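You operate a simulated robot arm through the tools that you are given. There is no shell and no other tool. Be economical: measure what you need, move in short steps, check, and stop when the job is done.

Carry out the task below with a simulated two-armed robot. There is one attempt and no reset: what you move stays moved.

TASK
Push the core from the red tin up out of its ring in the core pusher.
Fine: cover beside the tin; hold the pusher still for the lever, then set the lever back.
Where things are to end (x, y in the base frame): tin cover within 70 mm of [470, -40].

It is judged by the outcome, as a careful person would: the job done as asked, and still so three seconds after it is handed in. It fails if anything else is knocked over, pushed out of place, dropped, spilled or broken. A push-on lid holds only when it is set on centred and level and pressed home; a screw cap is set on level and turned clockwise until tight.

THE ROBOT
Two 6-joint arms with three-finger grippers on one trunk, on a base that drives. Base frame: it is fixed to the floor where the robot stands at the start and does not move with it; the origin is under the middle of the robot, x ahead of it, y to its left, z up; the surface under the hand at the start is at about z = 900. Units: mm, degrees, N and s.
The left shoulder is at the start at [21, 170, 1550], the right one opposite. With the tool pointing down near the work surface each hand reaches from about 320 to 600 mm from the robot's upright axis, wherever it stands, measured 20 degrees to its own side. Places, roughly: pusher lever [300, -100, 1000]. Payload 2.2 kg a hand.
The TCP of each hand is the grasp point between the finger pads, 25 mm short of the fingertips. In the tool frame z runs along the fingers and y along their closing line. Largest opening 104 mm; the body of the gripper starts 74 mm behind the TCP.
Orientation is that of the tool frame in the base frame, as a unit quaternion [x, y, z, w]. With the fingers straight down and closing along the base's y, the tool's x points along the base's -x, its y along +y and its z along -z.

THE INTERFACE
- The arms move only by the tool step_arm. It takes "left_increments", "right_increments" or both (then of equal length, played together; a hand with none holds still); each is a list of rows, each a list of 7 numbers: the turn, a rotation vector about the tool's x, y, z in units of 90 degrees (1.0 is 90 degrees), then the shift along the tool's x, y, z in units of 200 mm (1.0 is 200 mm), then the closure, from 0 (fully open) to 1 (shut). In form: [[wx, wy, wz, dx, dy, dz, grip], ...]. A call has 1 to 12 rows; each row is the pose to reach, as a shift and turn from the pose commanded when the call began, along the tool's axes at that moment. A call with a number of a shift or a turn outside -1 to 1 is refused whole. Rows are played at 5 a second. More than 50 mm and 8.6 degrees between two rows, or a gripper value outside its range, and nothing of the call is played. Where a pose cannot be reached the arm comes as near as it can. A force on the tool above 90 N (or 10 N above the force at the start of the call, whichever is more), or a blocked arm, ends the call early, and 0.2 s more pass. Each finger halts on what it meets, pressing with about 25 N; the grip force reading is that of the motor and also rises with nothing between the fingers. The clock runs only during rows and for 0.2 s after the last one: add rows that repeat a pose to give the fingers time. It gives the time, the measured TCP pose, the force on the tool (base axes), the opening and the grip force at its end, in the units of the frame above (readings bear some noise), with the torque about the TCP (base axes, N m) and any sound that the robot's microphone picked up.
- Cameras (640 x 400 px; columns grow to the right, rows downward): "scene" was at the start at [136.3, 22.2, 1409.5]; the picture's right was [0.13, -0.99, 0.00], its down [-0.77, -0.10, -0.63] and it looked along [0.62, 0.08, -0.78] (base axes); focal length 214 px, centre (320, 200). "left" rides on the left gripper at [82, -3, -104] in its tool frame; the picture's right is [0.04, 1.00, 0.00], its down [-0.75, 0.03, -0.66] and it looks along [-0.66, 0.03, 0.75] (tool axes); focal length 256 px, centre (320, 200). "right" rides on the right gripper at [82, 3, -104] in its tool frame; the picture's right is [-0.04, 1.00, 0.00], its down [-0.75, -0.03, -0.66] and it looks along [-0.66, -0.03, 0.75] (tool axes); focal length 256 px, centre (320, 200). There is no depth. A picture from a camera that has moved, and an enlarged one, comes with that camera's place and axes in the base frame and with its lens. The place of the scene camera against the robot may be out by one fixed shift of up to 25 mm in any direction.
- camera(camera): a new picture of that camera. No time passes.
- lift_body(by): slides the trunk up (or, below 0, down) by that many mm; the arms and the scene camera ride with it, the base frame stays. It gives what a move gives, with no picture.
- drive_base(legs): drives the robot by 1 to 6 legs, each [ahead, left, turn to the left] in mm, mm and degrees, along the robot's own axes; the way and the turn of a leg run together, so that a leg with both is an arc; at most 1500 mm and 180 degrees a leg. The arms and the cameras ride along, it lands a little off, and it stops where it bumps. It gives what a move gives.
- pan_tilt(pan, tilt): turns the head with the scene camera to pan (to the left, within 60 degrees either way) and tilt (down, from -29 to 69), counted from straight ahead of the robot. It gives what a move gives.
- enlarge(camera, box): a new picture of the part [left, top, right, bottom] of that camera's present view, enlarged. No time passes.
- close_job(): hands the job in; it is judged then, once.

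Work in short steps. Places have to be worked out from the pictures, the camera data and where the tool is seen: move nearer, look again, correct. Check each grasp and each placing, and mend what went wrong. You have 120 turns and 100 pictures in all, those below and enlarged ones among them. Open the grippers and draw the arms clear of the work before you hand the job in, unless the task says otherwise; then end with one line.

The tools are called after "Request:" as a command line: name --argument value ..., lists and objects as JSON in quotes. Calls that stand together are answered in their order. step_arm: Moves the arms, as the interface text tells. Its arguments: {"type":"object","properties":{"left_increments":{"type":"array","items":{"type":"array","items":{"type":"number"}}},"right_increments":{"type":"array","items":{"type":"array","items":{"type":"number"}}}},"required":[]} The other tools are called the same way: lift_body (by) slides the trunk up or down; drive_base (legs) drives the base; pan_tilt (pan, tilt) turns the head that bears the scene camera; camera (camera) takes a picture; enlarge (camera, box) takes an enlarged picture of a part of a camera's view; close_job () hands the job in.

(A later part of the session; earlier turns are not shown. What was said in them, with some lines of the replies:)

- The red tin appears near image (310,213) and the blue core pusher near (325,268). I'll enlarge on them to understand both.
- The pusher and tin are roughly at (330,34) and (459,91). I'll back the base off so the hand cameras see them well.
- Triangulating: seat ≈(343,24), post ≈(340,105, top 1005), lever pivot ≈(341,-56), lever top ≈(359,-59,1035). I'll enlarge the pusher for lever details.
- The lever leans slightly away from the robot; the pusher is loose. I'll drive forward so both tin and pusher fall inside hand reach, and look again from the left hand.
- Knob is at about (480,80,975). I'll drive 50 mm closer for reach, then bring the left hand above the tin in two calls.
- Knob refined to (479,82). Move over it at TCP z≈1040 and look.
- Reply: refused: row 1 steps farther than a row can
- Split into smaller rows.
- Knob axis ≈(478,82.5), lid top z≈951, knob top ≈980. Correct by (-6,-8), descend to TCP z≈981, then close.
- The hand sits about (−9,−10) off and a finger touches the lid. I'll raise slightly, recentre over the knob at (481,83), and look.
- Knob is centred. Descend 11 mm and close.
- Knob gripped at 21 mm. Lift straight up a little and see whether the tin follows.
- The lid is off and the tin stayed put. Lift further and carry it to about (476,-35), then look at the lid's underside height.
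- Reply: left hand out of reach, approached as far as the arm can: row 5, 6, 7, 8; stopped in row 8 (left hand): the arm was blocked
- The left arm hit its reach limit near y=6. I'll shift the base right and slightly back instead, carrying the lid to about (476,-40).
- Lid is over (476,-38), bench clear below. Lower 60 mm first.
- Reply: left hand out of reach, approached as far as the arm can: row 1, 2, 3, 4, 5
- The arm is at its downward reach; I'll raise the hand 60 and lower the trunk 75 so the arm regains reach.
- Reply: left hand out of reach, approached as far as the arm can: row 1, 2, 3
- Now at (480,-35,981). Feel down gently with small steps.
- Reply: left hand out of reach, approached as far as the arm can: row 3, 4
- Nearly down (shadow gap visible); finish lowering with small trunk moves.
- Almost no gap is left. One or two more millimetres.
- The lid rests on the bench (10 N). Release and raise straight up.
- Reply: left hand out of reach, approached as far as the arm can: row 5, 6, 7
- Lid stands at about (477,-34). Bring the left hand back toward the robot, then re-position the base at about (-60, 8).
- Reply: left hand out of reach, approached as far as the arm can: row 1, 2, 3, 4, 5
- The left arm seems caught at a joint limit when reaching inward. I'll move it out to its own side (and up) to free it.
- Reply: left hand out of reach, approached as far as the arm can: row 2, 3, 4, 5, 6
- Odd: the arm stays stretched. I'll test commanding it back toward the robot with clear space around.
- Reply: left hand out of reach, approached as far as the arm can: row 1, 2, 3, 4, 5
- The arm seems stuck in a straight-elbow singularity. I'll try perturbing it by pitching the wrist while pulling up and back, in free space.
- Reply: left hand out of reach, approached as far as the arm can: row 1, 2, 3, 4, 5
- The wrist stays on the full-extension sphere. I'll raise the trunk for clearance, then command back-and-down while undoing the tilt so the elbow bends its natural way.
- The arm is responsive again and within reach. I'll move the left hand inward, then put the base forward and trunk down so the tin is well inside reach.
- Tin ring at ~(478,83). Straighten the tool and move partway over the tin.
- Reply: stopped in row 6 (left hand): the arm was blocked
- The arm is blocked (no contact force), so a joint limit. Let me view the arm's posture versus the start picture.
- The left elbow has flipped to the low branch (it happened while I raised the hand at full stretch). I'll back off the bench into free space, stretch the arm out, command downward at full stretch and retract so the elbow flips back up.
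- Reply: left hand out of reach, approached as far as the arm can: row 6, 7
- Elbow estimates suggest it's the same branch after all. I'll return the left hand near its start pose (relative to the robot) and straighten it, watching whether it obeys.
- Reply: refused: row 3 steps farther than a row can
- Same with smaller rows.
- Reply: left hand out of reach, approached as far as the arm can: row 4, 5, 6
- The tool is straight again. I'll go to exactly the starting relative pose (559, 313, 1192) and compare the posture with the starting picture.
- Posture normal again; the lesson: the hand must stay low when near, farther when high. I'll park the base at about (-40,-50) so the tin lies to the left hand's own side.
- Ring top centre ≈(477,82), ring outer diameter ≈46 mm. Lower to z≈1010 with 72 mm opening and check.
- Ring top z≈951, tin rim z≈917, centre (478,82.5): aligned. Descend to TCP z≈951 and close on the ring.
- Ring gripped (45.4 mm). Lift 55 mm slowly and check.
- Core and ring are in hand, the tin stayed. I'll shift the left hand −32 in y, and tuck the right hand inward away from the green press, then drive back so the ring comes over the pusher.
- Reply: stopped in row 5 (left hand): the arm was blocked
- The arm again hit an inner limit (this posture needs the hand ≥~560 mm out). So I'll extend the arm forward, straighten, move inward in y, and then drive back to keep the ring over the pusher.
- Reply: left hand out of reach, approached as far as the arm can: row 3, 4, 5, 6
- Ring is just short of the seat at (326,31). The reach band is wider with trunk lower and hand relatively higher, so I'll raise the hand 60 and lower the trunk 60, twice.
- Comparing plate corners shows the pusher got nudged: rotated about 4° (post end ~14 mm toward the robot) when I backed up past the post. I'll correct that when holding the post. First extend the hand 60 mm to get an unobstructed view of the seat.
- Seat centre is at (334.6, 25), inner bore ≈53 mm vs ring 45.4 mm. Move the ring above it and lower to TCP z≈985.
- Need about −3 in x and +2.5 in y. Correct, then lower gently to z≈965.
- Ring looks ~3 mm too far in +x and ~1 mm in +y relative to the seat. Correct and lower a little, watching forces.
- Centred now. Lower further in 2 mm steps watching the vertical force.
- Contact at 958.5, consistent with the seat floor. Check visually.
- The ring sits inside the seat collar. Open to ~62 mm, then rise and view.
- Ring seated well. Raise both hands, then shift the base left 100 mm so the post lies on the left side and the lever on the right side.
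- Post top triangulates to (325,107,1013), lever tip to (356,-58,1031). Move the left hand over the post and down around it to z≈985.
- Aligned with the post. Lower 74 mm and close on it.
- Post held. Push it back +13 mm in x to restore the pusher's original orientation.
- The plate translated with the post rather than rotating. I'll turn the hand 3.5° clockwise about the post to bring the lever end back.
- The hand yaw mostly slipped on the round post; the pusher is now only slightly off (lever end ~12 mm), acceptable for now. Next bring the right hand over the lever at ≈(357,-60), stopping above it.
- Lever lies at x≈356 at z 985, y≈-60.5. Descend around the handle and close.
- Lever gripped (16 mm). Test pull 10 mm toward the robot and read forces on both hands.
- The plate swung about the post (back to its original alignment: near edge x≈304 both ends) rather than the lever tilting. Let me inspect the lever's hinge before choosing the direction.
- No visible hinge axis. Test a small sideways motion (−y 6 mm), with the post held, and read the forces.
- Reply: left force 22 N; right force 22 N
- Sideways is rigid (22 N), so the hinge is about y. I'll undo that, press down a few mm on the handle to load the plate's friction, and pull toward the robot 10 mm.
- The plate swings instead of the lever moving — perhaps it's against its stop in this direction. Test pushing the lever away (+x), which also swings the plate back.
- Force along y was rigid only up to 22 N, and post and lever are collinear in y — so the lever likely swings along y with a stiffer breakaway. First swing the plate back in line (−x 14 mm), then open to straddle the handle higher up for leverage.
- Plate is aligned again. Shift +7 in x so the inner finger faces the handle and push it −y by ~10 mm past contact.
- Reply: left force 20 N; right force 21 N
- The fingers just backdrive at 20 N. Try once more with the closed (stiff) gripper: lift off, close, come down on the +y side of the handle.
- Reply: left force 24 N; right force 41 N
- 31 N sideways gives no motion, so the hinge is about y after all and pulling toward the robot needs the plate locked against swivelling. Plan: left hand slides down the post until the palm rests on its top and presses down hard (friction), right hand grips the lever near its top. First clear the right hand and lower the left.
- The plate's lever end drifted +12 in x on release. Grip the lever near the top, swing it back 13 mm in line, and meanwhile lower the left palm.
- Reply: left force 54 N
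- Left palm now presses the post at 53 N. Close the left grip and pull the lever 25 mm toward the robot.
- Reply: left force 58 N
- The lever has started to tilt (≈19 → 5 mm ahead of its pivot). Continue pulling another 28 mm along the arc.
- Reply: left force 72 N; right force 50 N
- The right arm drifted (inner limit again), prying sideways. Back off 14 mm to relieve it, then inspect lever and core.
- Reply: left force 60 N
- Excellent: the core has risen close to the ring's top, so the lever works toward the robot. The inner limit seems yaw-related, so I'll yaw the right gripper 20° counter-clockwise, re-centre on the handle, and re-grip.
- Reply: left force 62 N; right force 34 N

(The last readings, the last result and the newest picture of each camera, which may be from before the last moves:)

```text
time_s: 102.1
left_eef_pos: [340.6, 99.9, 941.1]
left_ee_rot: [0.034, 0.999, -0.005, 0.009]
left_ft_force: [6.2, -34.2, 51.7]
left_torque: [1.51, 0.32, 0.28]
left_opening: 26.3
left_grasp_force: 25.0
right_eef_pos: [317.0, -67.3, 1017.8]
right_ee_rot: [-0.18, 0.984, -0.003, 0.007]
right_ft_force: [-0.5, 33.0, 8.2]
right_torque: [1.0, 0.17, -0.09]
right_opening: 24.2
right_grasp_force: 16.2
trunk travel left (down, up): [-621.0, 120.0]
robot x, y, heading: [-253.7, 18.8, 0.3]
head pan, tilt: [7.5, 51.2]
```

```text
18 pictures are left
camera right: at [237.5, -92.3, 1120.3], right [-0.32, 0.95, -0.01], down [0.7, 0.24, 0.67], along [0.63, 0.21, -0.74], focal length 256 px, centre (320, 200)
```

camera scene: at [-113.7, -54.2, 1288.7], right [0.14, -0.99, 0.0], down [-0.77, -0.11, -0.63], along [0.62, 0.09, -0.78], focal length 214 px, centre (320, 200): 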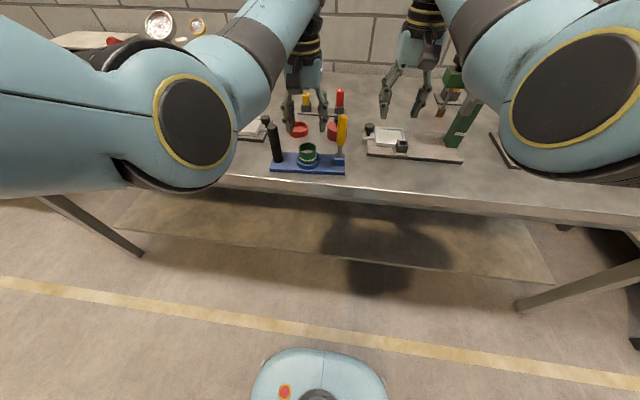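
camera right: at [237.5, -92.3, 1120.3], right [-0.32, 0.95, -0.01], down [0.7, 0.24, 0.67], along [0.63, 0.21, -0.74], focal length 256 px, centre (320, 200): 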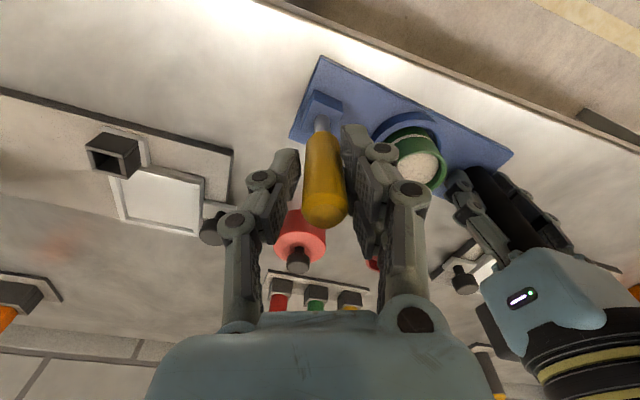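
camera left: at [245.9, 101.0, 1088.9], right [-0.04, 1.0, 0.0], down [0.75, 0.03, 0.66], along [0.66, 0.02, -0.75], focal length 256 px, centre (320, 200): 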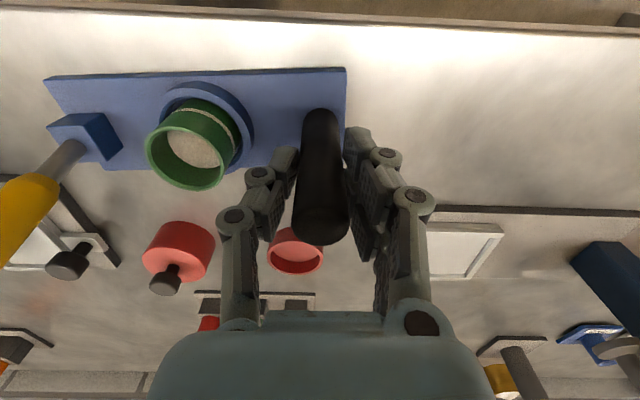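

Re-gripped with a 20° yaw and no limit flag. Pull 28 mm toward the robot (with +4 mm in y to relieve the side load).

Request:
step_arm --right_increments '[[0, 0, 0, -0.007, 0.0185, 0, 0.98], [0, 0, 0, 0.025, 0.031, 0.002, 0.98], [0, 0, 0, 0.057, 0.043, 0.005, 0.98], [0, 0, 0, 0.09, 0.055, 0.012, 0.98], [0, 0, 0, 0.123, 0.0675, 0.02, 0.98], [0, 0, 0, 0.123, 0.0675, 0.02, 0.98]]'

Request:
camera --camera "right"

```text
time_s: 103.7
left_eef_pos: [341.4, 84.0, 941.6]
left_ee_rot: [0.04, 0.999, -0.017, 0.008]
left_ft_force: [-2.3, -42.8, 10.5]
left_torque: [0.5, 0.15, 0.49]
left_opening: 26.5
left_grasp_force: 25.0
right_eef_pos: [318.8, -91.1, 1034.3]
right_ee_rot: [-0.168, 0.985, -0.019, 0.032]
right_ft_force: [-1.4, 45.9, 6.9]
right_torque: [1.44, 0.37, -0.09]
right_opening: 40.7
right_grasp_force: 25.0
trunk travel left (down, up): [-621.0, 120.0]
robot x, y, heading: [-249.7, 19.1, 0.4]
head pan, tilt: [7.5, 51.2]
stopped in row 6 (right hand): the arm was blocked; the commanded pose is now the measured one
```

```text
17 pictures are left
camera right: at [232.9, -111.5, 1133.6], right [-0.29, 0.96, -0.05], down [0.67, 0.24, 0.7], along [0.68, 0.17, -0.71], focal length 256 px, centre (320, 200)
```

right: 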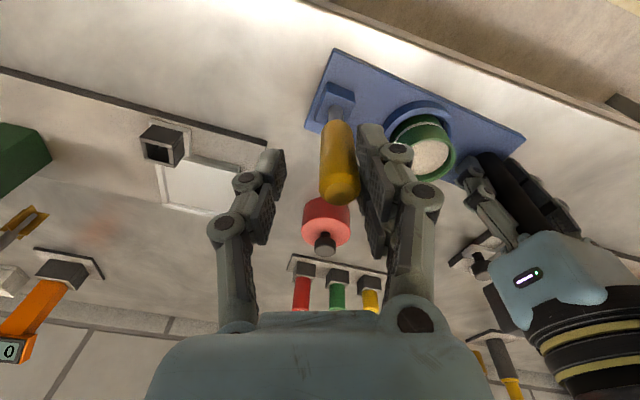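

The right arm hit the limit again and dragged sideways. Release it and go up; the left hand will spring back to its place. Then I'll re-station the base farther back and left with a lower trunk.

Request:
step_arm --right_increments '[[0, 0, 0, 0, 0, 0, 0.7], [0, 0, 0, -0.02, 0.05, 0, 0.5], [0, 0, 0, -0.02, 0.05, 0, 0.5], [0, 0, 0, -0.02, 0.05, -0.15, 0.5], [0, 0, 0, -0.02, 0.05, -0.35, 0.5], [0, 0, 0, -0.02, 0.05, -0.5, 0.5], [0, 0, 0, -0.02, 0.05, -0.5, 0.5]]'

Request:
camera --camera "right"

```text
time_s: 105.5
left_eef_pos: [343.9, 92.7, 941.8]
left_ee_rot: [0.036, 0.999, -0.006, 0.009]
left_ft_force: [-4.7, 0.2, 11.0]
left_torque: [0.58, -0.09, 0.09]
left_opening: 26.3
left_grasp_force: 24.9
right_eef_pos: [318.7, -101.0, 1125.0]
right_ee_rot: [-0.154, 0.987, -0.04, 0.03]
right_ft_force: [0.1, 0.4, 0.6]
right_torque: [-0.03, 0.03, -0.02]
right_opening: 51.8
right_grasp_force: 0.1
right hand out of reach, approached as far as the arm can: row 6, 7
trunk travel left (down, up): [-621.0, 120.0]
robot x, y, heading: [-251.6, 20.2, 0.2]
head pan, tilt: [7.5, 51.2]
stopped in row 7 (right hand): the arm was blocked; the commanded pose is now the measured one
```

```text
16 pictures are left
camera right: at [232.7, -115.3, 1224.1], right [-0.26, 0.96, -0.09], down [0.68, 0.25, 0.69], along [0.68, 0.12, -0.72], focal length 256 px, centre (320, 200)
```

right: 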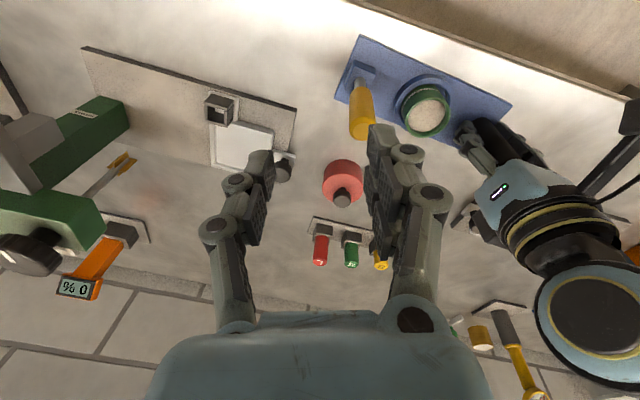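

Straighten and extend the right hand, and release the left from the post and raise it above the post's top.

Request:
step_arm --right_increments '[[-0.014, 0.0075, 0.05, -0.06, -0.02, -0.02, 0.5], [-0.028, 0.015, 0.1, -0.12, -0.04, -0.04, 0.5], [-0.042, 0.0225, 0.15, -0.18, -0.06, -0.06, 0.5], [-0.0565, 0.03, 0.2, -0.242, -0.084, -0.081, 0.5], [-0.0565, 0.03, 0.2, -0.242, -0.084, -0.081, 0.5], [-0.0565, 0.03, 0.2, -0.242, -0.084, -0.081, 0.5], [-0.0565, 0.03, 0.2, -0.242, -0.084, -0.081, 0.5], [-0.0565, 0.03, 0.2, -0.242, -0.084, -0.081, 0.5]]' --left_increments '[[0, 0, 0, 0, 0, -0.03, 0.8], [0, 0, 0, 0, 0, -0.03, 0.65], [0, 0, 0, 0, 0, -0.03, 0.55], [0, 0, 0, 0, 0, -0.1, 0.55], [0, 0, 0, 0, 0, -0.25, 0.55], [0, 0, 0, 0, 0, -0.4, 0.55], [0, 0, 0, 0, 0, -0.56, 0.55], [0, 0, 0, 0, 0, -0.56, 0.55]]'

Request:
camera --camera "left"

```text
time_s: 107.3
left_eef_pos: [342.0, 97.0, 1051.8]
left_ee_rot: [0.037, 0.999, -0.007, 0.006]
left_ft_force: [1.0, 1.6, -0.9]
left_torque: [-0.03, -0.01, -0.02]
left_opening: 46.8
left_grasp_force: 0.0
right_eef_pos: [370.0, -96.8, 1141.6]
right_ee_rot: [0.002, 1.0, 0.007, 0.003]
right_ft_force: [0.5, -0.1, 0.2]
right_torque: [0.03, 0.01, 0.03]
right_opening: 51.9
right_grasp_force: 0.0
trunk travel left (down, up): [-621.0, 120.0]
robot x, y, heading: [-250.6, 20.4, 0.4]
head pan, tilt: [7.5, 51.2]
```

```text
15 pictures are left
camera left: at [259.8, 99.7, 1154.2], right [0.03, 1.0, -0.01], down [0.74, -0.02, 0.67], along [0.67, -0.03, -0.74], focal length 256 px, centre (320, 200)
```

left: 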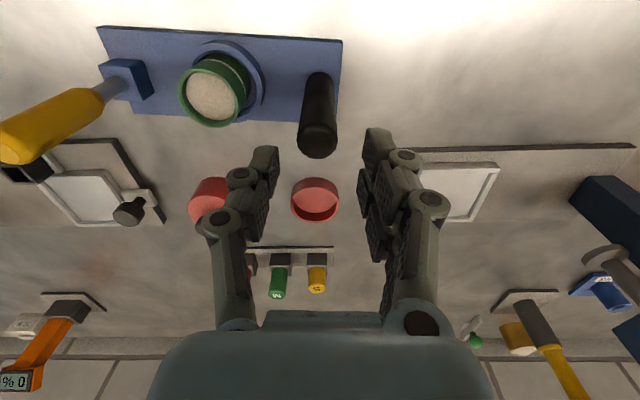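

Both hands are free; the core is about flush with the ring top. Now re-station: base back 60 and left 40, arms extended correspondingly.

Request:
drive_base --legs '[[-60, 40, 0]]'

Request:
step_arm --left_increments '[[0, 0, 0, -0.1, -0.06, -0.08, 0.45], [0, 0, 0, -0.2, -0.12, -0.16, 0.45], [0, 0, 0, -0.3, -0.18, -0.24, 0.45], [0, 0, 0, -0.3, -0.18, -0.32, 0.45], [0, 0, 0, -0.3, -0.18, -0.32, 0.45]]' --right_increments '[[0, 0, 0, -0.05, -0.06, 0, 0.5], [0, 0, 0, -0.1, -0.12, -0.08, 0.5], [0, 0, 0, -0.15, -0.1, -0.16, 0.5], [0, 0, 0, -0.15, -0.1, -0.2, 0.5], [0, 0, 0, -0.15, -0.1, -0.2, 0.5]]'

Request:
lift_body --by -60

```text
time_s: 108.3
left_eef_pos: [280.3, 137.4, 1052.1]
left_ee_rot: [0.036, 0.999, -0.007, 0.008]
left_ft_force: [-0.7, 0.7, -0.1]
left_torque: [-0.01, -0.05, 0.04]
left_opening: 46.8
left_grasp_force: 0.1
right_eef_pos: [306.7, -55.4, 1142.7]
right_ee_rot: [0.001, 1.0, 0.005, 0.004]
right_ft_force: [-0.7, 0.3, 0.6]
right_torque: [-0.05, -0.08, -0.02]
right_opening: 51.9
right_grasp_force: 0.1
trunk travel left (down, up): [-621.0, 120.0]
robot x, y, heading: [-312.5, 62.4, 0.2]
head pan, tilt: [7.5, 51.2]
```

```text
time_s: 109.5
left_eef_pos: [334.5, 97.7, 1116.0]
left_ee_rot: [0.036, 0.999, -0.008, 0.008]
left_ft_force: [0.5, 0.3, -0.1]
left_torque: [0.03, -0.02, 0.01]
left_opening: 57.3
left_grasp_force: 0.0
left hand out of reach, approached as far as the arm can: row 3
right_eef_pos: [336.9, -75.8, 1181.5]
right_ee_rot: [0.0, 1.0, 0.007, 0.003]
right_ft_force: [0.3, -0.6, -1.0]
right_torque: [-0.01, 0.04, -0.01]
right_opening: 51.9
right_grasp_force: 0.0
trunk travel left (down, up): [-621.0, 120.0]
robot x, y, heading: [-310.6, 60.0, 0.4]
head pan, tilt: [7.5, 51.2]
```

```text
time_s: 110.5
left_eef_pos: [336.0, 96.9, 1057.1]
left_ee_rot: [0.036, 0.999, -0.008, 0.008]
left_ft_force: [0.1, 0.7, 0.6]
left_torque: [-0.03, 0.06, 0.01]
left_opening: 57.0
left_grasp_force: 0.1
right_eef_pos: [336.0, -76.6, 1122.2]
right_ee_rot: [-0.001, 1.0, 0.007, 0.004]
right_ft_force: [0.0, -0.1, 0.0]
right_torque: [0.02, 0.0, 0.02]
right_opening: 51.7
right_grasp_force: 0.1
trunk travel left (down, up): [-561.0, 180.0]
robot x, y, heading: [-313.6, 59.9, 0.4]
head pan, tilt: [7.5, 51.2]
```

Repeat once more: raise the hands and lower the trunk another 60.

Request:
step_arm --left_increments '[[0, 0, 0, -0.02, 0, -0.15, 0.45], [0, 0, 0, -0.045, 0, -0.3, 0.45], [0, 0, 0, -0.045, 0, -0.3, 0.45]]' --right_increments '[[0, 0, 0, 0, 0, -0.1, 0.5], [0, 0, 0, 0, 0, -0.2, 0.5], [0, 0, 0, 0, 0, -0.2, 0.5]]'

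Request:
lift_body --by -60

Request:
camera --camera "left"

Request:
camera --camera "right"

```text
time_s: 111.3
left_eef_pos: [344.9, 99.9, 1117.4]
left_ee_rot: [0.035, 0.999, -0.007, 0.009]
left_ft_force: [0.0, -0.2, 0.1]
left_torque: [0.01, 0.05, 0.01]
left_opening: 57.2
left_grasp_force: 0.0
right_eef_pos: [338.4, -78.1, 1163.6]
right_ee_rot: [0.001, 1.0, 0.007, 0.004]
right_ft_force: [1.0, -0.9, -0.3]
right_torque: [0.02, 0.0, 0.01]
right_opening: 51.6
right_grasp_force: 0.1
trunk travel left (down, up): [-561.0, 180.0]
robot x, y, heading: [-312.7, 56.8, 0.4]
head pan, tilt: [7.5, 51.2]
```

```text
time_s: 112.3
left_eef_pos: [343.8, 97.7, 1057.6]
left_ee_rot: [0.036, 0.999, -0.008, 0.01]
left_ft_force: [-0.2, -0.4, 0.2]
left_torque: [0.04, 0.0, 0.0]
left_opening: 57.1
left_grasp_force: 0.1
right_eef_pos: [335.8, -77.4, 1102.9]
right_ee_rot: [0.001, 1.0, 0.007, 0.005]
right_ft_force: [-0.9, 0.4, -0.3]
right_torque: [0.01, -0.04, 0.02]
right_opening: 51.9
right_grasp_force: 0.0
trunk travel left (down, up): [-501.0, 241.0]
robot x, y, heading: [-313.3, 60.2, 0.3]
head pan, tilt: [7.5, 51.2]
```

```text
14 pictures are left
camera left: at [260.9, 101.1, 1160.1], right [0.03, 1.0, -0.01], down [0.74, -0.01, 0.67], along [0.67, -0.03, -0.74], focal length 256 px, centre (320, 200)
```

left: 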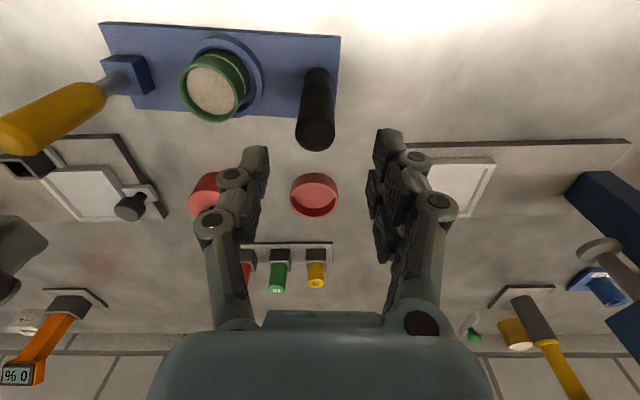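

```text
13 pictures are left
camera right: at [253.9, -76.0, 1206.4], right [0.04, 1.0, 0.01], down [0.75, -0.04, 0.66], along [0.66, -0.02, -0.75], focal length 256 px, centre (320, 200)
```

right: 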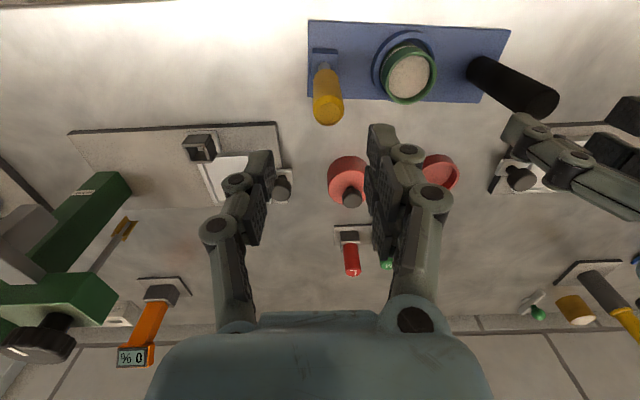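

Lever stands about vertical at (324,-71); post at (343,94). Bring the left palm down on the post with firm pressure and the right gripper onto the lever near its top.

Request:
step_arm --left_increments '[[0, 0, 0, 0, -0.02, 0.08, 0.45], [0, 0, 0, 0, -0.02, 0.2, 0.45], [0, 0, 0, 0, -0.02, 0.35, 0.45], [0, 0, 0, 0, -0.02, 0.5, 0.45], [0, 0, 0, 0, -0.02, 0.57, 0.6], [0, 0, 0, 0, -0.02, 0.6, 0.7], [0, 0, 0, 0, -0.02, 0.625, 0.85], [0, 0, 0, 0, -0.02, 0.64, 0.95], [0, 0, 0, 0, -0.02, 0.64, 0.95]]' --right_increments '[[0, 0, 0, 0.061, 0.032, 0, 0.5], [0, 0, 0, 0.061, 0.032, 0.1, 0.5], [0, 0, 0, 0.061, 0.032, 0.25, 0.5], [0, 0, 0, 0.061, 0.032, 0.4, 0.5], [0, 0, 0, 0.061, 0.032, 0.47, 0.5], [0, 0, 0, 0.061, 0.032, 0.47, 0.65], [0, 0, 0, 0.061, 0.032, 0.47, 0.8], [0, 0, 0, 0.061, 0.032, 0.47, 0.98], [0, 0, 0, 0.061, 0.032, 0.47, 0.98]]'

Request:
camera --camera "right"

```text
time_s: 114.3
left_eef_pos: [326.8, 99.5, 940.5]
left_ee_rot: [0.037, 0.999, -0.009, 0.013]
left_ft_force: [-2.3, -21.1, 46.8]
left_torque: [0.25, 0.58, -0.42]
left_opening: 26.4
left_grasp_force: 24.9
left hand out of reach, approached as far as the arm can: row 2, 3, 4, 5, 6, 7, 8, 9
right_eef_pos: [319.0, -67.4, 1006.7]
right_ee_rot: [-0.001, 1.0, 0.008, 0.004]
right_ft_force: [2.8, 30.3, -11.7]
right_torque: [0.61, -0.02, -0.01]
right_opening: 21.3
right_grasp_force: 25.1
right hand out of reach, approached as far as the arm can: row 1, 2
trunk travel left (down, up): [-501.0, 241.0]
robot x, y, heading: [-311.6, 61.8, 0.4]
head pan, tilt: [7.5, 51.2]
```

```text
12 pictures are left
camera right: at [238.3, -66.1, 1112.0], right [0.04, 1.0, 0.02], down [0.75, -0.04, 0.66], along [0.66, -0.01, -0.75], focal length 256 px, centre (320, 200)
```

right: 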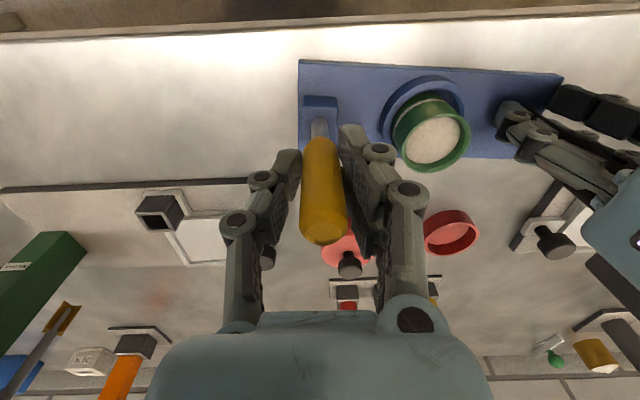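

Left presses 47 N, lever gripped. Pull 30 mm toward the robot, with a small +y relief.

Request:
step_arm --right_increments '[[0, 0, 0, 0, 0.02, 0, 0.98], [0, 0, 0, 0.035, 0.02, 0, 0.98], [0, 0, 0, 0.07, 0.02, 0.005, 0.98], [0, 0, 0, 0.105, 0.02, 0.012, 0.98], [0, 0, 0, 0.15, 0.02, 0.025, 0.98], [0, 0, 0, 0.15, 0.02, 0.025, 0.98]]'

Request:
camera --camera "right"

```text
time_s: 115.8
left_eef_pos: [325.7, 97.0, 940.2]
left_ee_rot: [0.036, 0.999, -0.01, 0.014]
left_ft_force: [-2.4, -28.1, 39.5]
left_torque: [-0.18, 1.0, -0.27]
left_opening: 26.2
left_grasp_force: 25.0
right_eef_pos: [295.1, -65.3, 1008.9]
right_ee_rot: [0.001, 1.0, 0.009, 0.01]
right_ft_force: [13.8, 23.1, 23.1]
right_torque: [0.53, -0.89, -0.09]
right_opening: 21.6
right_grasp_force: 24.9
trunk travel left (down, up): [-501.0, 241.0]
robot x, y, heading: [-313.3, 60.3, 0.1]
head pan, tilt: [7.5, 51.2]
```

```text
11 pictures are left
camera right: at [210.8, -64.4, 1111.4], right [0.04, 1.0, 0.02], down [0.74, -0.04, 0.67], along [0.67, -0.01, -0.74], focal length 256 px, centre (320, 200)
```

right: 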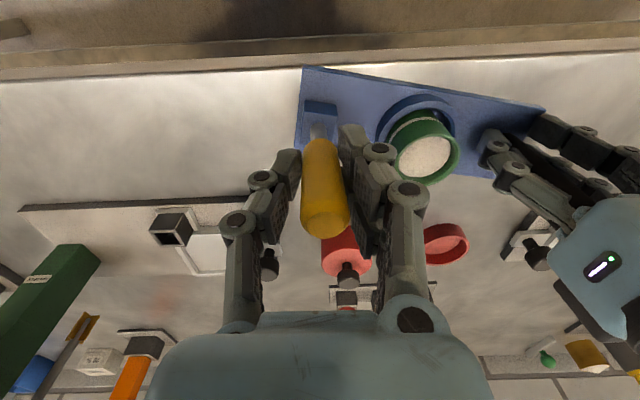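

The plate swivelled now (~11°) and the lever resisted with 14 N. Inspect core and lever closely.

Request:
enlarge --camera "right" --box '[280, 60, 480, 250]'

```text
2.11 times, centred on (380, 155) of right
camera zoom: at [210.8, -64.4, 1111.4], right [0.04, 1.0, 0.02], down [0.74, -0.04, 0.67], along [0.67, -0.01, -0.74], focal length 539 px, centre (194, 295)
```

zoom: 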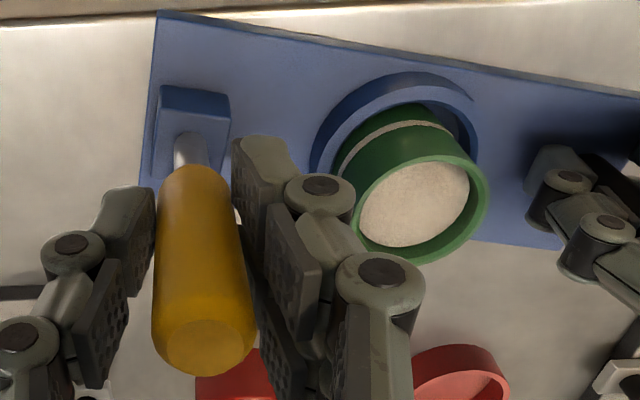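

Core is flush with the rim; lever is just past vertical. New idea: let the right palm press down on the lever's top (adds bench friction under that end and drives the lever once past vertical). Open the fingers to straddle and descend until the palm touches.

Request:
step_arm --right_increments '[[0, 0, 0, -0.01, 0.005, 0, 0.8], [0, 0, 0, -0.02, 0.01, 0, 0.62], [0, 0, 0, -0.02, 0.01, 0.05, 0.6], [0, 0, 0, -0.02, 0.01, 0.12, 0.6], [0, 0, 0, -0.02, 0.01, 0.19, 0.6], [0, 0, 0, -0.02, 0.01, 0.25, 0.6], [0, 0, 0, -0.02, 0.01, 0.28, 0.6], [0, 0, 0, -0.02, 0.01, 0.28, 0.6]]'

Request:
camera --camera "right"

```text
time_s: 117.5
left_eef_pos: [321.6, 100.6, 941.7]
left_ee_rot: [0.036, 0.999, -0.007, 0.014]
left_ft_force: [13.4, -14.8, 15.8]
left_torque: [0.14, -0.66, 0.05]
left_opening: 26.4
left_grasp_force: 25.0
right_eef_pos: [299.1, -63.5, 963.3]
right_ee_rot: [0.002, 1.0, 0.009, 0.018]
right_ft_force: [-10.7, -3.7, 83.4]
right_torque: [0.42, 0.05, 0.08]
right_opening: 41.4
right_grasp_force: 0.1
trunk travel left (down, up): [-501.0, 241.0]
robot x, y, heading: [-315.1, 59.7, 0.5]
head pan, tilt: [7.5, 51.2]
```

```text
9 pictures are left
camera right: at [213.6, -62.0, 1064.9], right [0.04, 1.0, 0.02], down [0.73, -0.04, 0.68], along [0.68, -0.02, -0.73], focal length 256 px, centre (320, 200)
```

right: 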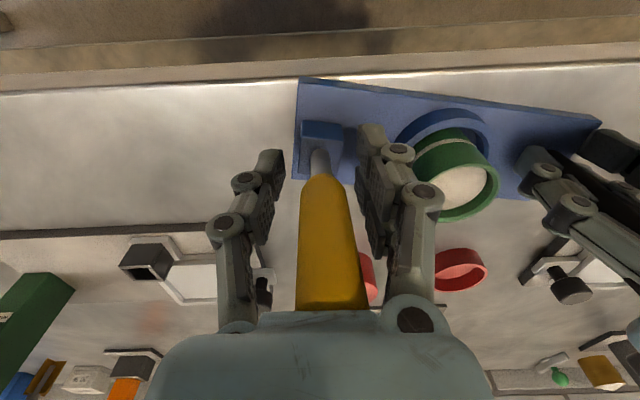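

Palm presses 83 N on the lever top. Ease slightly and drag toward the robot 30 mm.

Request:
step_arm --right_increments '[[0, 0, 0, 0, 0, -0.012, 0.6], [0, 0, 0, 0.03, 0, -0.012, 0.6], [0, 0, 0, 0.06, 0, -0.01, 0.6], [0, 0, 0, 0.09, 0, -0.008, 0.6], [0, 0, 0, 0.12, 0, -0.004, 0.6], [0, 0, 0, 0.15, 0, 0, 0.6], [0, 0, 0, 0.15, 0, 0, 0.6]]'

Request:
camera --camera "right"

```text
time_s: 119.2
left_eef_pos: [321.6, 100.2, 940.7]
left_ee_rot: [0.036, 0.999, -0.008, 0.013]
left_ft_force: [-0.1, -20.0, 28.6]
left_torque: [-0.35, -0.16, 0.04]
left_opening: 26.6
left_grasp_force: 25.1
right_eef_pos: [264.4, -59.8, 953.5]
right_ee_rot: [0.0, 1.0, 0.007, 0.008]
right_ft_force: [-15.5, 21.4, 41.6]
right_torque: [-1.34, -0.85, -0.07]
right_opening: 41.8
right_grasp_force: 0.0
trunk travel left (down, up): [-501.0, 241.0]
robot x, y, heading: [-310.9, 56.4, 0.6]
head pan, tilt: [7.5, 51.2]
```

```text
8 pictures are left
camera right: at [180.1, -59.6, 1055.7], right [0.04, 1.0, 0.01], down [0.74, -0.04, 0.67], along [0.67, -0.02, -0.74], focal length 256 px, centre (320, 200)
```

right: 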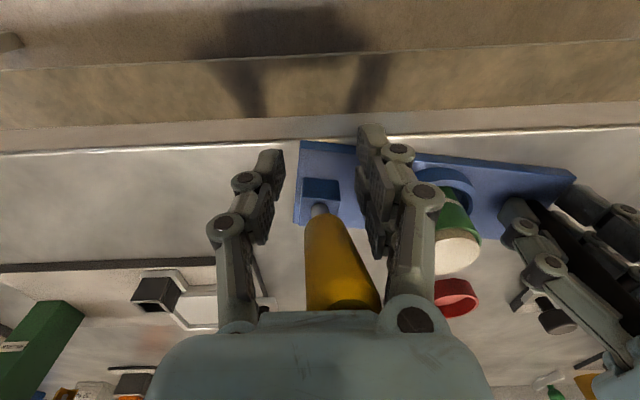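

The lever is tilting now (~15° past vertical) with the plate still. Continue down the arc: −25 in x, −14 in z.

Request:
step_arm --right_increments '[[0, 0, 0, 0.02, 0, 0.01, 0.6], [0, 0, 0, 0.045, 0, 0.025, 0.6], [0, 0, 0, 0.07, 0, 0.04, 0.6], [0, 0, 0, 0.1, 0, 0.055, 0.6], [0, 0, 0, 0.125, 0, 0.07, 0.6], [0, 0, 0, 0.125, 0, 0.07, 0.6]]'

Request:
camera --camera "right"

```text
time_s: 120.5
left_eef_pos: [322.2, 100.1, 941.3]
left_ee_rot: [0.037, 0.999, -0.009, 0.014]
left_ft_force: [-20.0, -16.3, 41.4]
left_torque: [-1.15, -1.88, -0.06]
left_opening: 26.4
left_grasp_force: 24.8
right_eef_pos: [242.9, -61.7, 942.9]
right_ee_rot: [0.001, 1.0, 0.007, 0.013]
right_ft_force: [24.8, 16.9, 50.3]
right_torque: [-0.62, 2.06, -0.34]
right_opening: 43.1
right_grasp_force: 1.0
trunk travel left (down, up): [-501.0, 241.0]
robot x, y, heading: [-311.6, 63.9, 0.5]
head pan, tilt: [7.5, 51.2]
```

```text
7 pictures are left
camera right: at [158.6, -60.3, 1044.8], right [0.04, 1.0, 0.01], down [0.74, -0.04, 0.68], along [0.68, -0.02, -0.74], focal length 256 px, centre (320, 200)
```

right: 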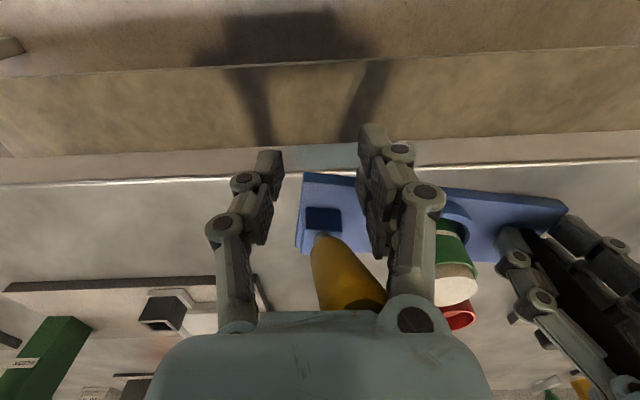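

The core now stands proud of the ring. Check it in the left camera.

Request:
enlarge --camera "left" --box '[60, 40, 300, 240]'

```text
2.00 times, centred on (180, 140) of left
camera zoom: at [238.4, 103.7, 1042.6], right [0.03, 1.0, -0.02], down [0.74, -0.01, 0.68], along [0.68, -0.04, -0.74], focal length 512 px, centre (600, 320)
```

zoom: 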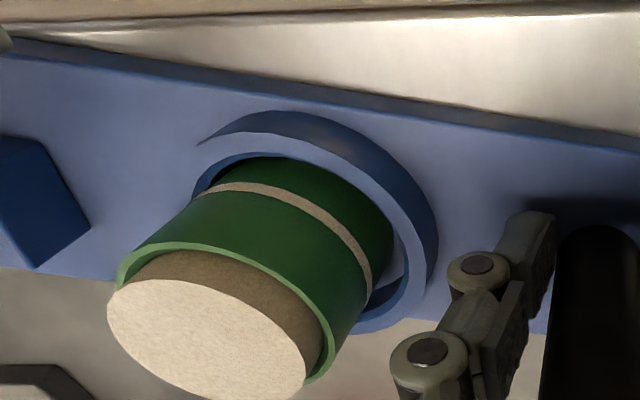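

Protrudes ~12 mm. Push the lever further down its arc (−16 x, −9 z) to reach the stroke's end.

Request:
step_arm --right_increments '[[0, 0, 0, 0.02, 0, 0.012, 0.6], [0, 0, 0, 0.04, 0, 0.025, 0.6], [0, 0, 0, 0.06, 0, 0.036, 0.6], [0, 0, 0, 0.08, 0, 0.047, 0.6], [0, 0, 0, 0.08, 0, 0.047, 0.6]]'

Request:
camera --camera "left"

```text
time_s: 121.8
left_eef_pos: [319.8, 97.9, 942.7]
left_ee_rot: [0.038, 0.999, -0.01, 0.015]
left_ft_force: [-28.5, -21.9, 46.4]
left_torque: [-0.23, -2.97, -0.26]
left_opening: 25.2
left_grasp_force: 25.3
right_eef_pos: [227.4, -59.9, 938.5]
right_ee_rot: [0.001, 1.0, 0.008, 0.02]
right_ft_force: [26.1, 29.7, 74.6]
right_torque: [-1.14, 1.77, -0.27]
right_opening: 47.4
right_grasp_force: 1.6
trunk travel left (down, up): [-501.0, 241.0]
robot x, y, heading: [-314.4, 56.6, 0.6]
head pan, tilt: [7.5, 51.2]
```

```text
5 pictures are left
camera left: at [234.9, 103.3, 1044.7], right [0.04, 1.0, -0.02], down [0.73, -0.01, 0.68], along [0.68, -0.04, -0.73], focal length 256 px, centre (320, 200)
```

left: 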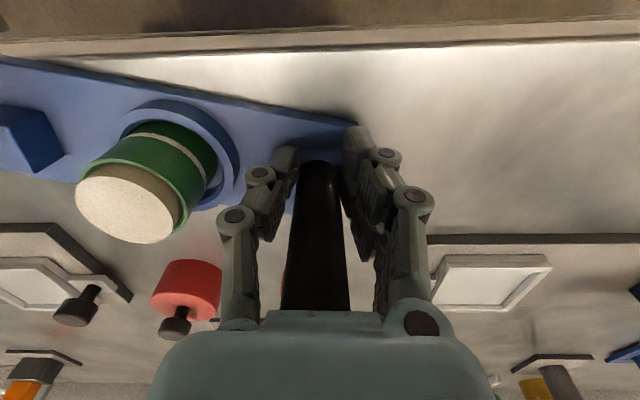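

Protrusion is unchanged from the last step while force rose, so the stroke's end is reached. Now set the lever back: raise, centre the fingers on the handle, and grip it.

Request:
step_arm --right_increments '[[0, 0, 0, 0, 0, -0.08, 0.6], [0, 0, 0, -0.05, 0, -0.17, 0.6], [0, 0, 0, -0.12, -0.005, -0.2, 0.6], [0, 0, 0, -0.155, -0.01, -0.2, 0.6], [0, 0, 0, -0.155, -0.01, -0.2, 0.75], [0, 0, 0, -0.155, -0.01, -0.2, 0.9], [0, 0, 0, -0.155, -0.01, -0.2, 0.98], [0, 0, 0, -0.155, -0.01, -0.2, 0.98]]'

Request:
camera --camera "right"

```text
time_s: 123.5
left_eef_pos: [328.0, 98.4, 942.5]
left_ee_rot: [0.037, 0.999, -0.009, 0.014]
left_ft_force: [9.1, -22.6, 37.8]
left_torque: [0.33, -0.74, 0.24]
left_opening: 26.3
left_grasp_force: 24.6
right_eef_pos: [257.2, -64.6, 964.9]
right_ee_rot: [0.001, 1.0, 0.009, 0.004]
right_ft_force: [-0.3, 16.1, -4.3]
right_torque: [-0.27, 0.19, 0.34]
right_opening: 13.3
right_grasp_force: 5.0
trunk travel left (down, up): [-501.0, 241.0]
robot x, y, heading: [-313.7, 60.5, 0.3]
head pan, tilt: [7.5, 51.2]
```

```text
4 pictures are left
camera right: at [174.6, -64.0, 1068.0], right [0.04, 1.0, 0.02], down [0.75, -0.04, 0.66], along [0.66, -0.02, -0.75], focal length 256 px, centre (320, 200)
```

right: 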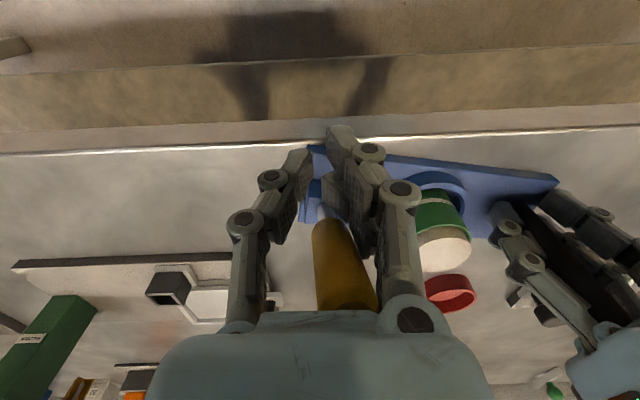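

The closed fingers are now on the robot side of the handle (lever ~18° past vertical). Raise for leverage, shift +6 in y, and push the lever away 45 mm.

Request:
step_arm --right_increments '[[0, 0, 0, 0.02, 0, -0.05, 1.0], [0, 0, 0, 0.02, 0.03, -0.16, 1.0], [0, 0, 0, -0.03, 0.03, -0.17, 1.0], [0, 0, 0, -0.08, 0.03, -0.17, 1.0], [0, 0, 0, -0.13, 0.03, -0.17, 1.0], [0, 0, 0, -0.18, 0.03, -0.17, 1.0], [0, 0, 0, -0.22, 0.03, -0.17, 1.0], [0, 0, 0, -0.22, 0.03, -0.17, 1.0]]'

Request:
camera --camera "right"

```text
time_s: 125.3
left_eef_pos: [328.2, 104.3, 940.7]
left_ee_rot: [0.035, 0.999, -0.006, 0.015]
left_ft_force: [10.7, 9.5, 40.8]
left_torque: [1.69, 0.93, 0.2]
left_opening: 26.4
left_grasp_force: 25.1
right_eef_pos: [302.6, -58.2, 999.9]
right_ee_rot: [0.002, 1.0, 0.007, 0.006]
right_ft_force: [-3.2, -0.5, -0.2]
right_torque: [0.0, 0.01, -0.06]
right_opening: 5.6
right_grasp_force: 24.8
right hand out of reach, approached as far as the arm can: row 2, 3
trunk travel left (down, up): [-501.0, 241.0]
robot x, y, heading: [-310.5, 61.4, 0.3]
head pan, tilt: [7.5, 51.2]
```

```text
3 pictures are left
camera right: at [218.7, -56.8, 1102.9], right [0.04, 1.0, 0.01], down [0.75, -0.04, 0.66], along [0.66, -0.02, -0.75], focal length 256 px, centre (320, 200)
```

right: 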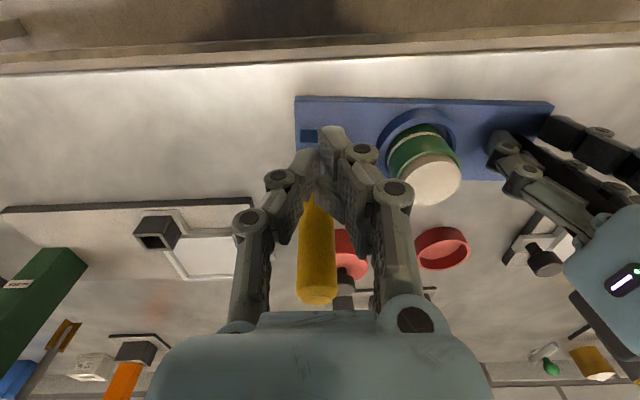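

Lever is back at its forward rest, core remains proud, plate realigned. Release the left hand from the post and raise both hands.

Request:
step_arm --left_increments '[[0, 0, 0, 0, 0, -0.03, 0.8], [0, 0, 0, 0, 0, -0.04, 0.65], [0, 0, 0, 0, 0, -0.04, 0.5], [0, 0, 0, 0, 0, -0.15, 0.5], [0, 0, 0, 0, 0, -0.3, 0.5], [0, 0, 0, 0, 0, -0.45, 0.5], [0, 0, 0, 0, 0, -0.62, 0.5], [0, 0, 0, 0, 0, -0.62, 0.5]]' --right_increments '[[0, 0, 0, 0.03, 0, 0, 1.0], [0, 0, 0, 0.05, 0, -0.05, 1.0], [0, 0, 0, 0.05, 0, -0.15, 1.0], [0, 0, 0, 0.04, -0.03, -0.3, 1.0], [0, 0, 0, 0.0, -0.06, -0.45, 0.9], [0, 0, 0, -0.05, -0.1, -0.55, 0.8], [0, 0, 0, -0.1, -0.15, -0.6, 0.6], [0, 0, 0, -0.1, -0.15, -0.6, 0.5]]'

Request:
camera --camera "left"

```text
time_s: 127.2
left_eef_pos: [343.1, 96.5, 1056.7]
left_ee_rot: [0.036, 0.999, -0.007, 0.008]
left_ft_force: [-0.2, 0.1, -0.6]
left_torque: [0.01, 0.02, -0.02]
left_opening: 52.3
left_grasp_force: 0.0
left hand out of reach, approached as far as the arm can: row 4, 5, 6, 7, 8
right_eef_pos: [339.4, -89.1, 1111.1]
right_ee_rot: [0.0, 1.0, 0.007, 0.003]
right_ft_force: [0.1, 0.2, 0.5]
right_torque: [-0.01, 0.02, 0.04]
right_opening: 51.9
right_grasp_force: 0.1
right hand out of reach, approached as far as the arm can: row 4, 5, 6, 7, 8
trunk travel left (down, up): [-501.0, 241.0]
robot x, y, heading: [-313.5, 63.2, 0.4]
head pan, tilt: [7.5, 51.2]
```

```text
2 pictures are left
camera left: at [260.6, 99.4, 1159.4], right [0.03, 1.0, -0.01], down [0.74, -0.01, 0.67], along [0.67, -0.03, -0.74], focal length 256 px, centre (320, 200)
```

left: 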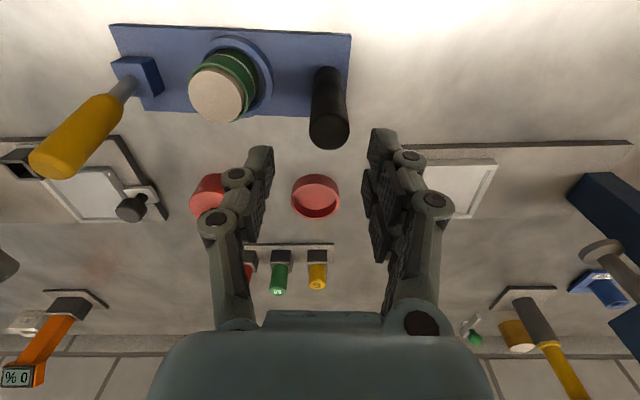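

Everything stands, core proud. Check that the lever is fully back with an enlarged right view.

Request:
enlarge --camera "right" --box '[270, 0, 530, 170]'

```text
2.35 times, centred on (400, 85) of right
camera zoom: at [258.2, -87.1, 1215.9], right [0.04, 1.0, 0.01], down [0.75, -0.04, 0.66], along [0.66, -0.02, -0.75], focal length 602 px, centre (132, 471)
```

zoom: 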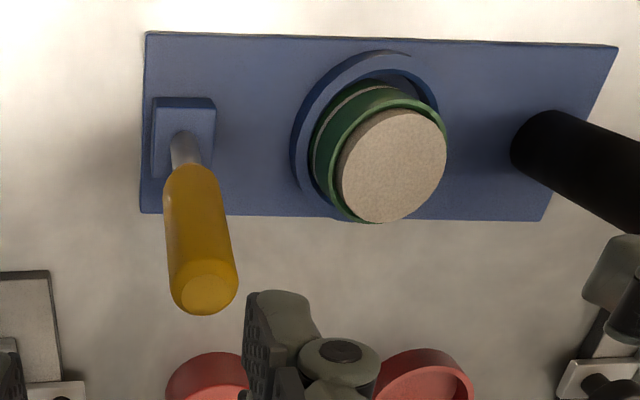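

The lever is back at ~11° (its original rest), core proud in the ring, pusher standing. Drive straight back to clear the work, then open the grippers.

Request:
drive_base --legs '[[-200, 0, 0]]'

Request:
step_arm --left_increments '[[0, 0, 0, 0, 0, 0, 0.2], [0, 0, 0, 0, 0, 0, 0], [0, 0, 0, 0, 0, 0, 0]]' --right_increments '[[0, 0, 0, 0, 0, 0, 0.2], [0, 0, 0, 0, 0, 0, 0], [0, 0, 0, 0, 0, 0, 0]]'

Request:
camera --camera "scene"

```text
time_s: 128.7
left_eef_pos: [145.1, 95.2, 1057.6]
left_ee_rot: [0.036, 0.999, -0.007, 0.008]
left_ft_force: [-0.7, -0.9, 1.0]
left_torque: [-0.01, -0.04, -0.02]
left_opening: 51.8
left_grasp_force: 0.1
right_eef_pos: [141.5, -90.0, 1112.3]
right_ee_rot: [0.0, 1.0, 0.007, 0.004]
right_ft_force: [-0.3, -0.7, -0.3]
right_torque: [0.03, -0.04, 0.0]
right_opening: 51.9
right_grasp_force: 0.0
trunk travel left (down, up): [-501.0, 241.0]
robot x, y, heading: [-507.8, 59.8, 0.3]
head pan, tilt: [7.5, 51.2]
```

```text
time_s: 129.5
left_eef_pos: [145.7, 95.2, 1056.5]
left_ee_rot: [0.035, 0.999, -0.007, 0.007]
left_ft_force: [-0.1, 0.2, 0.0]
left_torque: [0.03, 0.0, 0.01]
left_opening: 104.3
left_grasp_force: 0.0
right_eef_pos: [143.3, -90.8, 1112.6]
right_ee_rot: [0.001, 1.0, 0.007, 0.004]
right_ft_force: [0.7, -0.3, 0.1]
right_torque: [0.03, 0.01, -0.05]
right_opening: 104.1
right_grasp_force: 0.0
trunk travel left (down, up): [-501.0, 241.0]
robot x, y, heading: [-511.2, 58.2, 0.5]
head pan, tilt: [7.5, 51.2]
```

```text
0 pictures are left
camera scene: at [-371.1, 81.6, 1167.5], right [0.14, -0.99, 0.0], down [-0.77, -0.11, -0.63], along [0.62, 0.09, -0.78], focal length 214 px, centre (320, 200)
```

scene: 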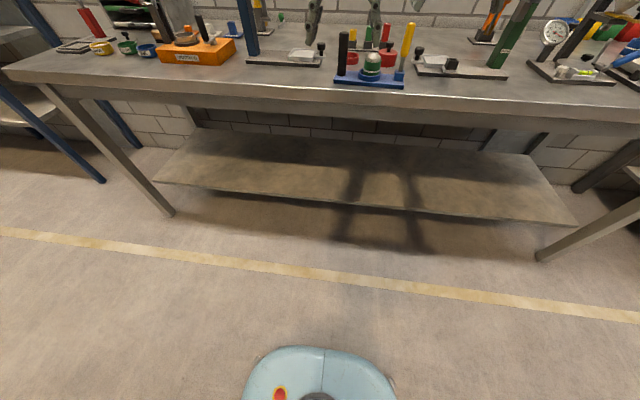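

Both hands are clear and open, the core stands proud of its ring, the lever is back, and everything is upright, so I'm handing it in.

Request:
close_job

```text
The job is handed in.
```

I handed the job in with the core pushed up about 12 mm above its ring. The lever is back at its rest angle, and the cover sits at about [477, -34], next to the tin. I didn't manage to hold the pusher still: it swivelled while I worked the lever and ended about 10 mm and 3–4° off its starting place.
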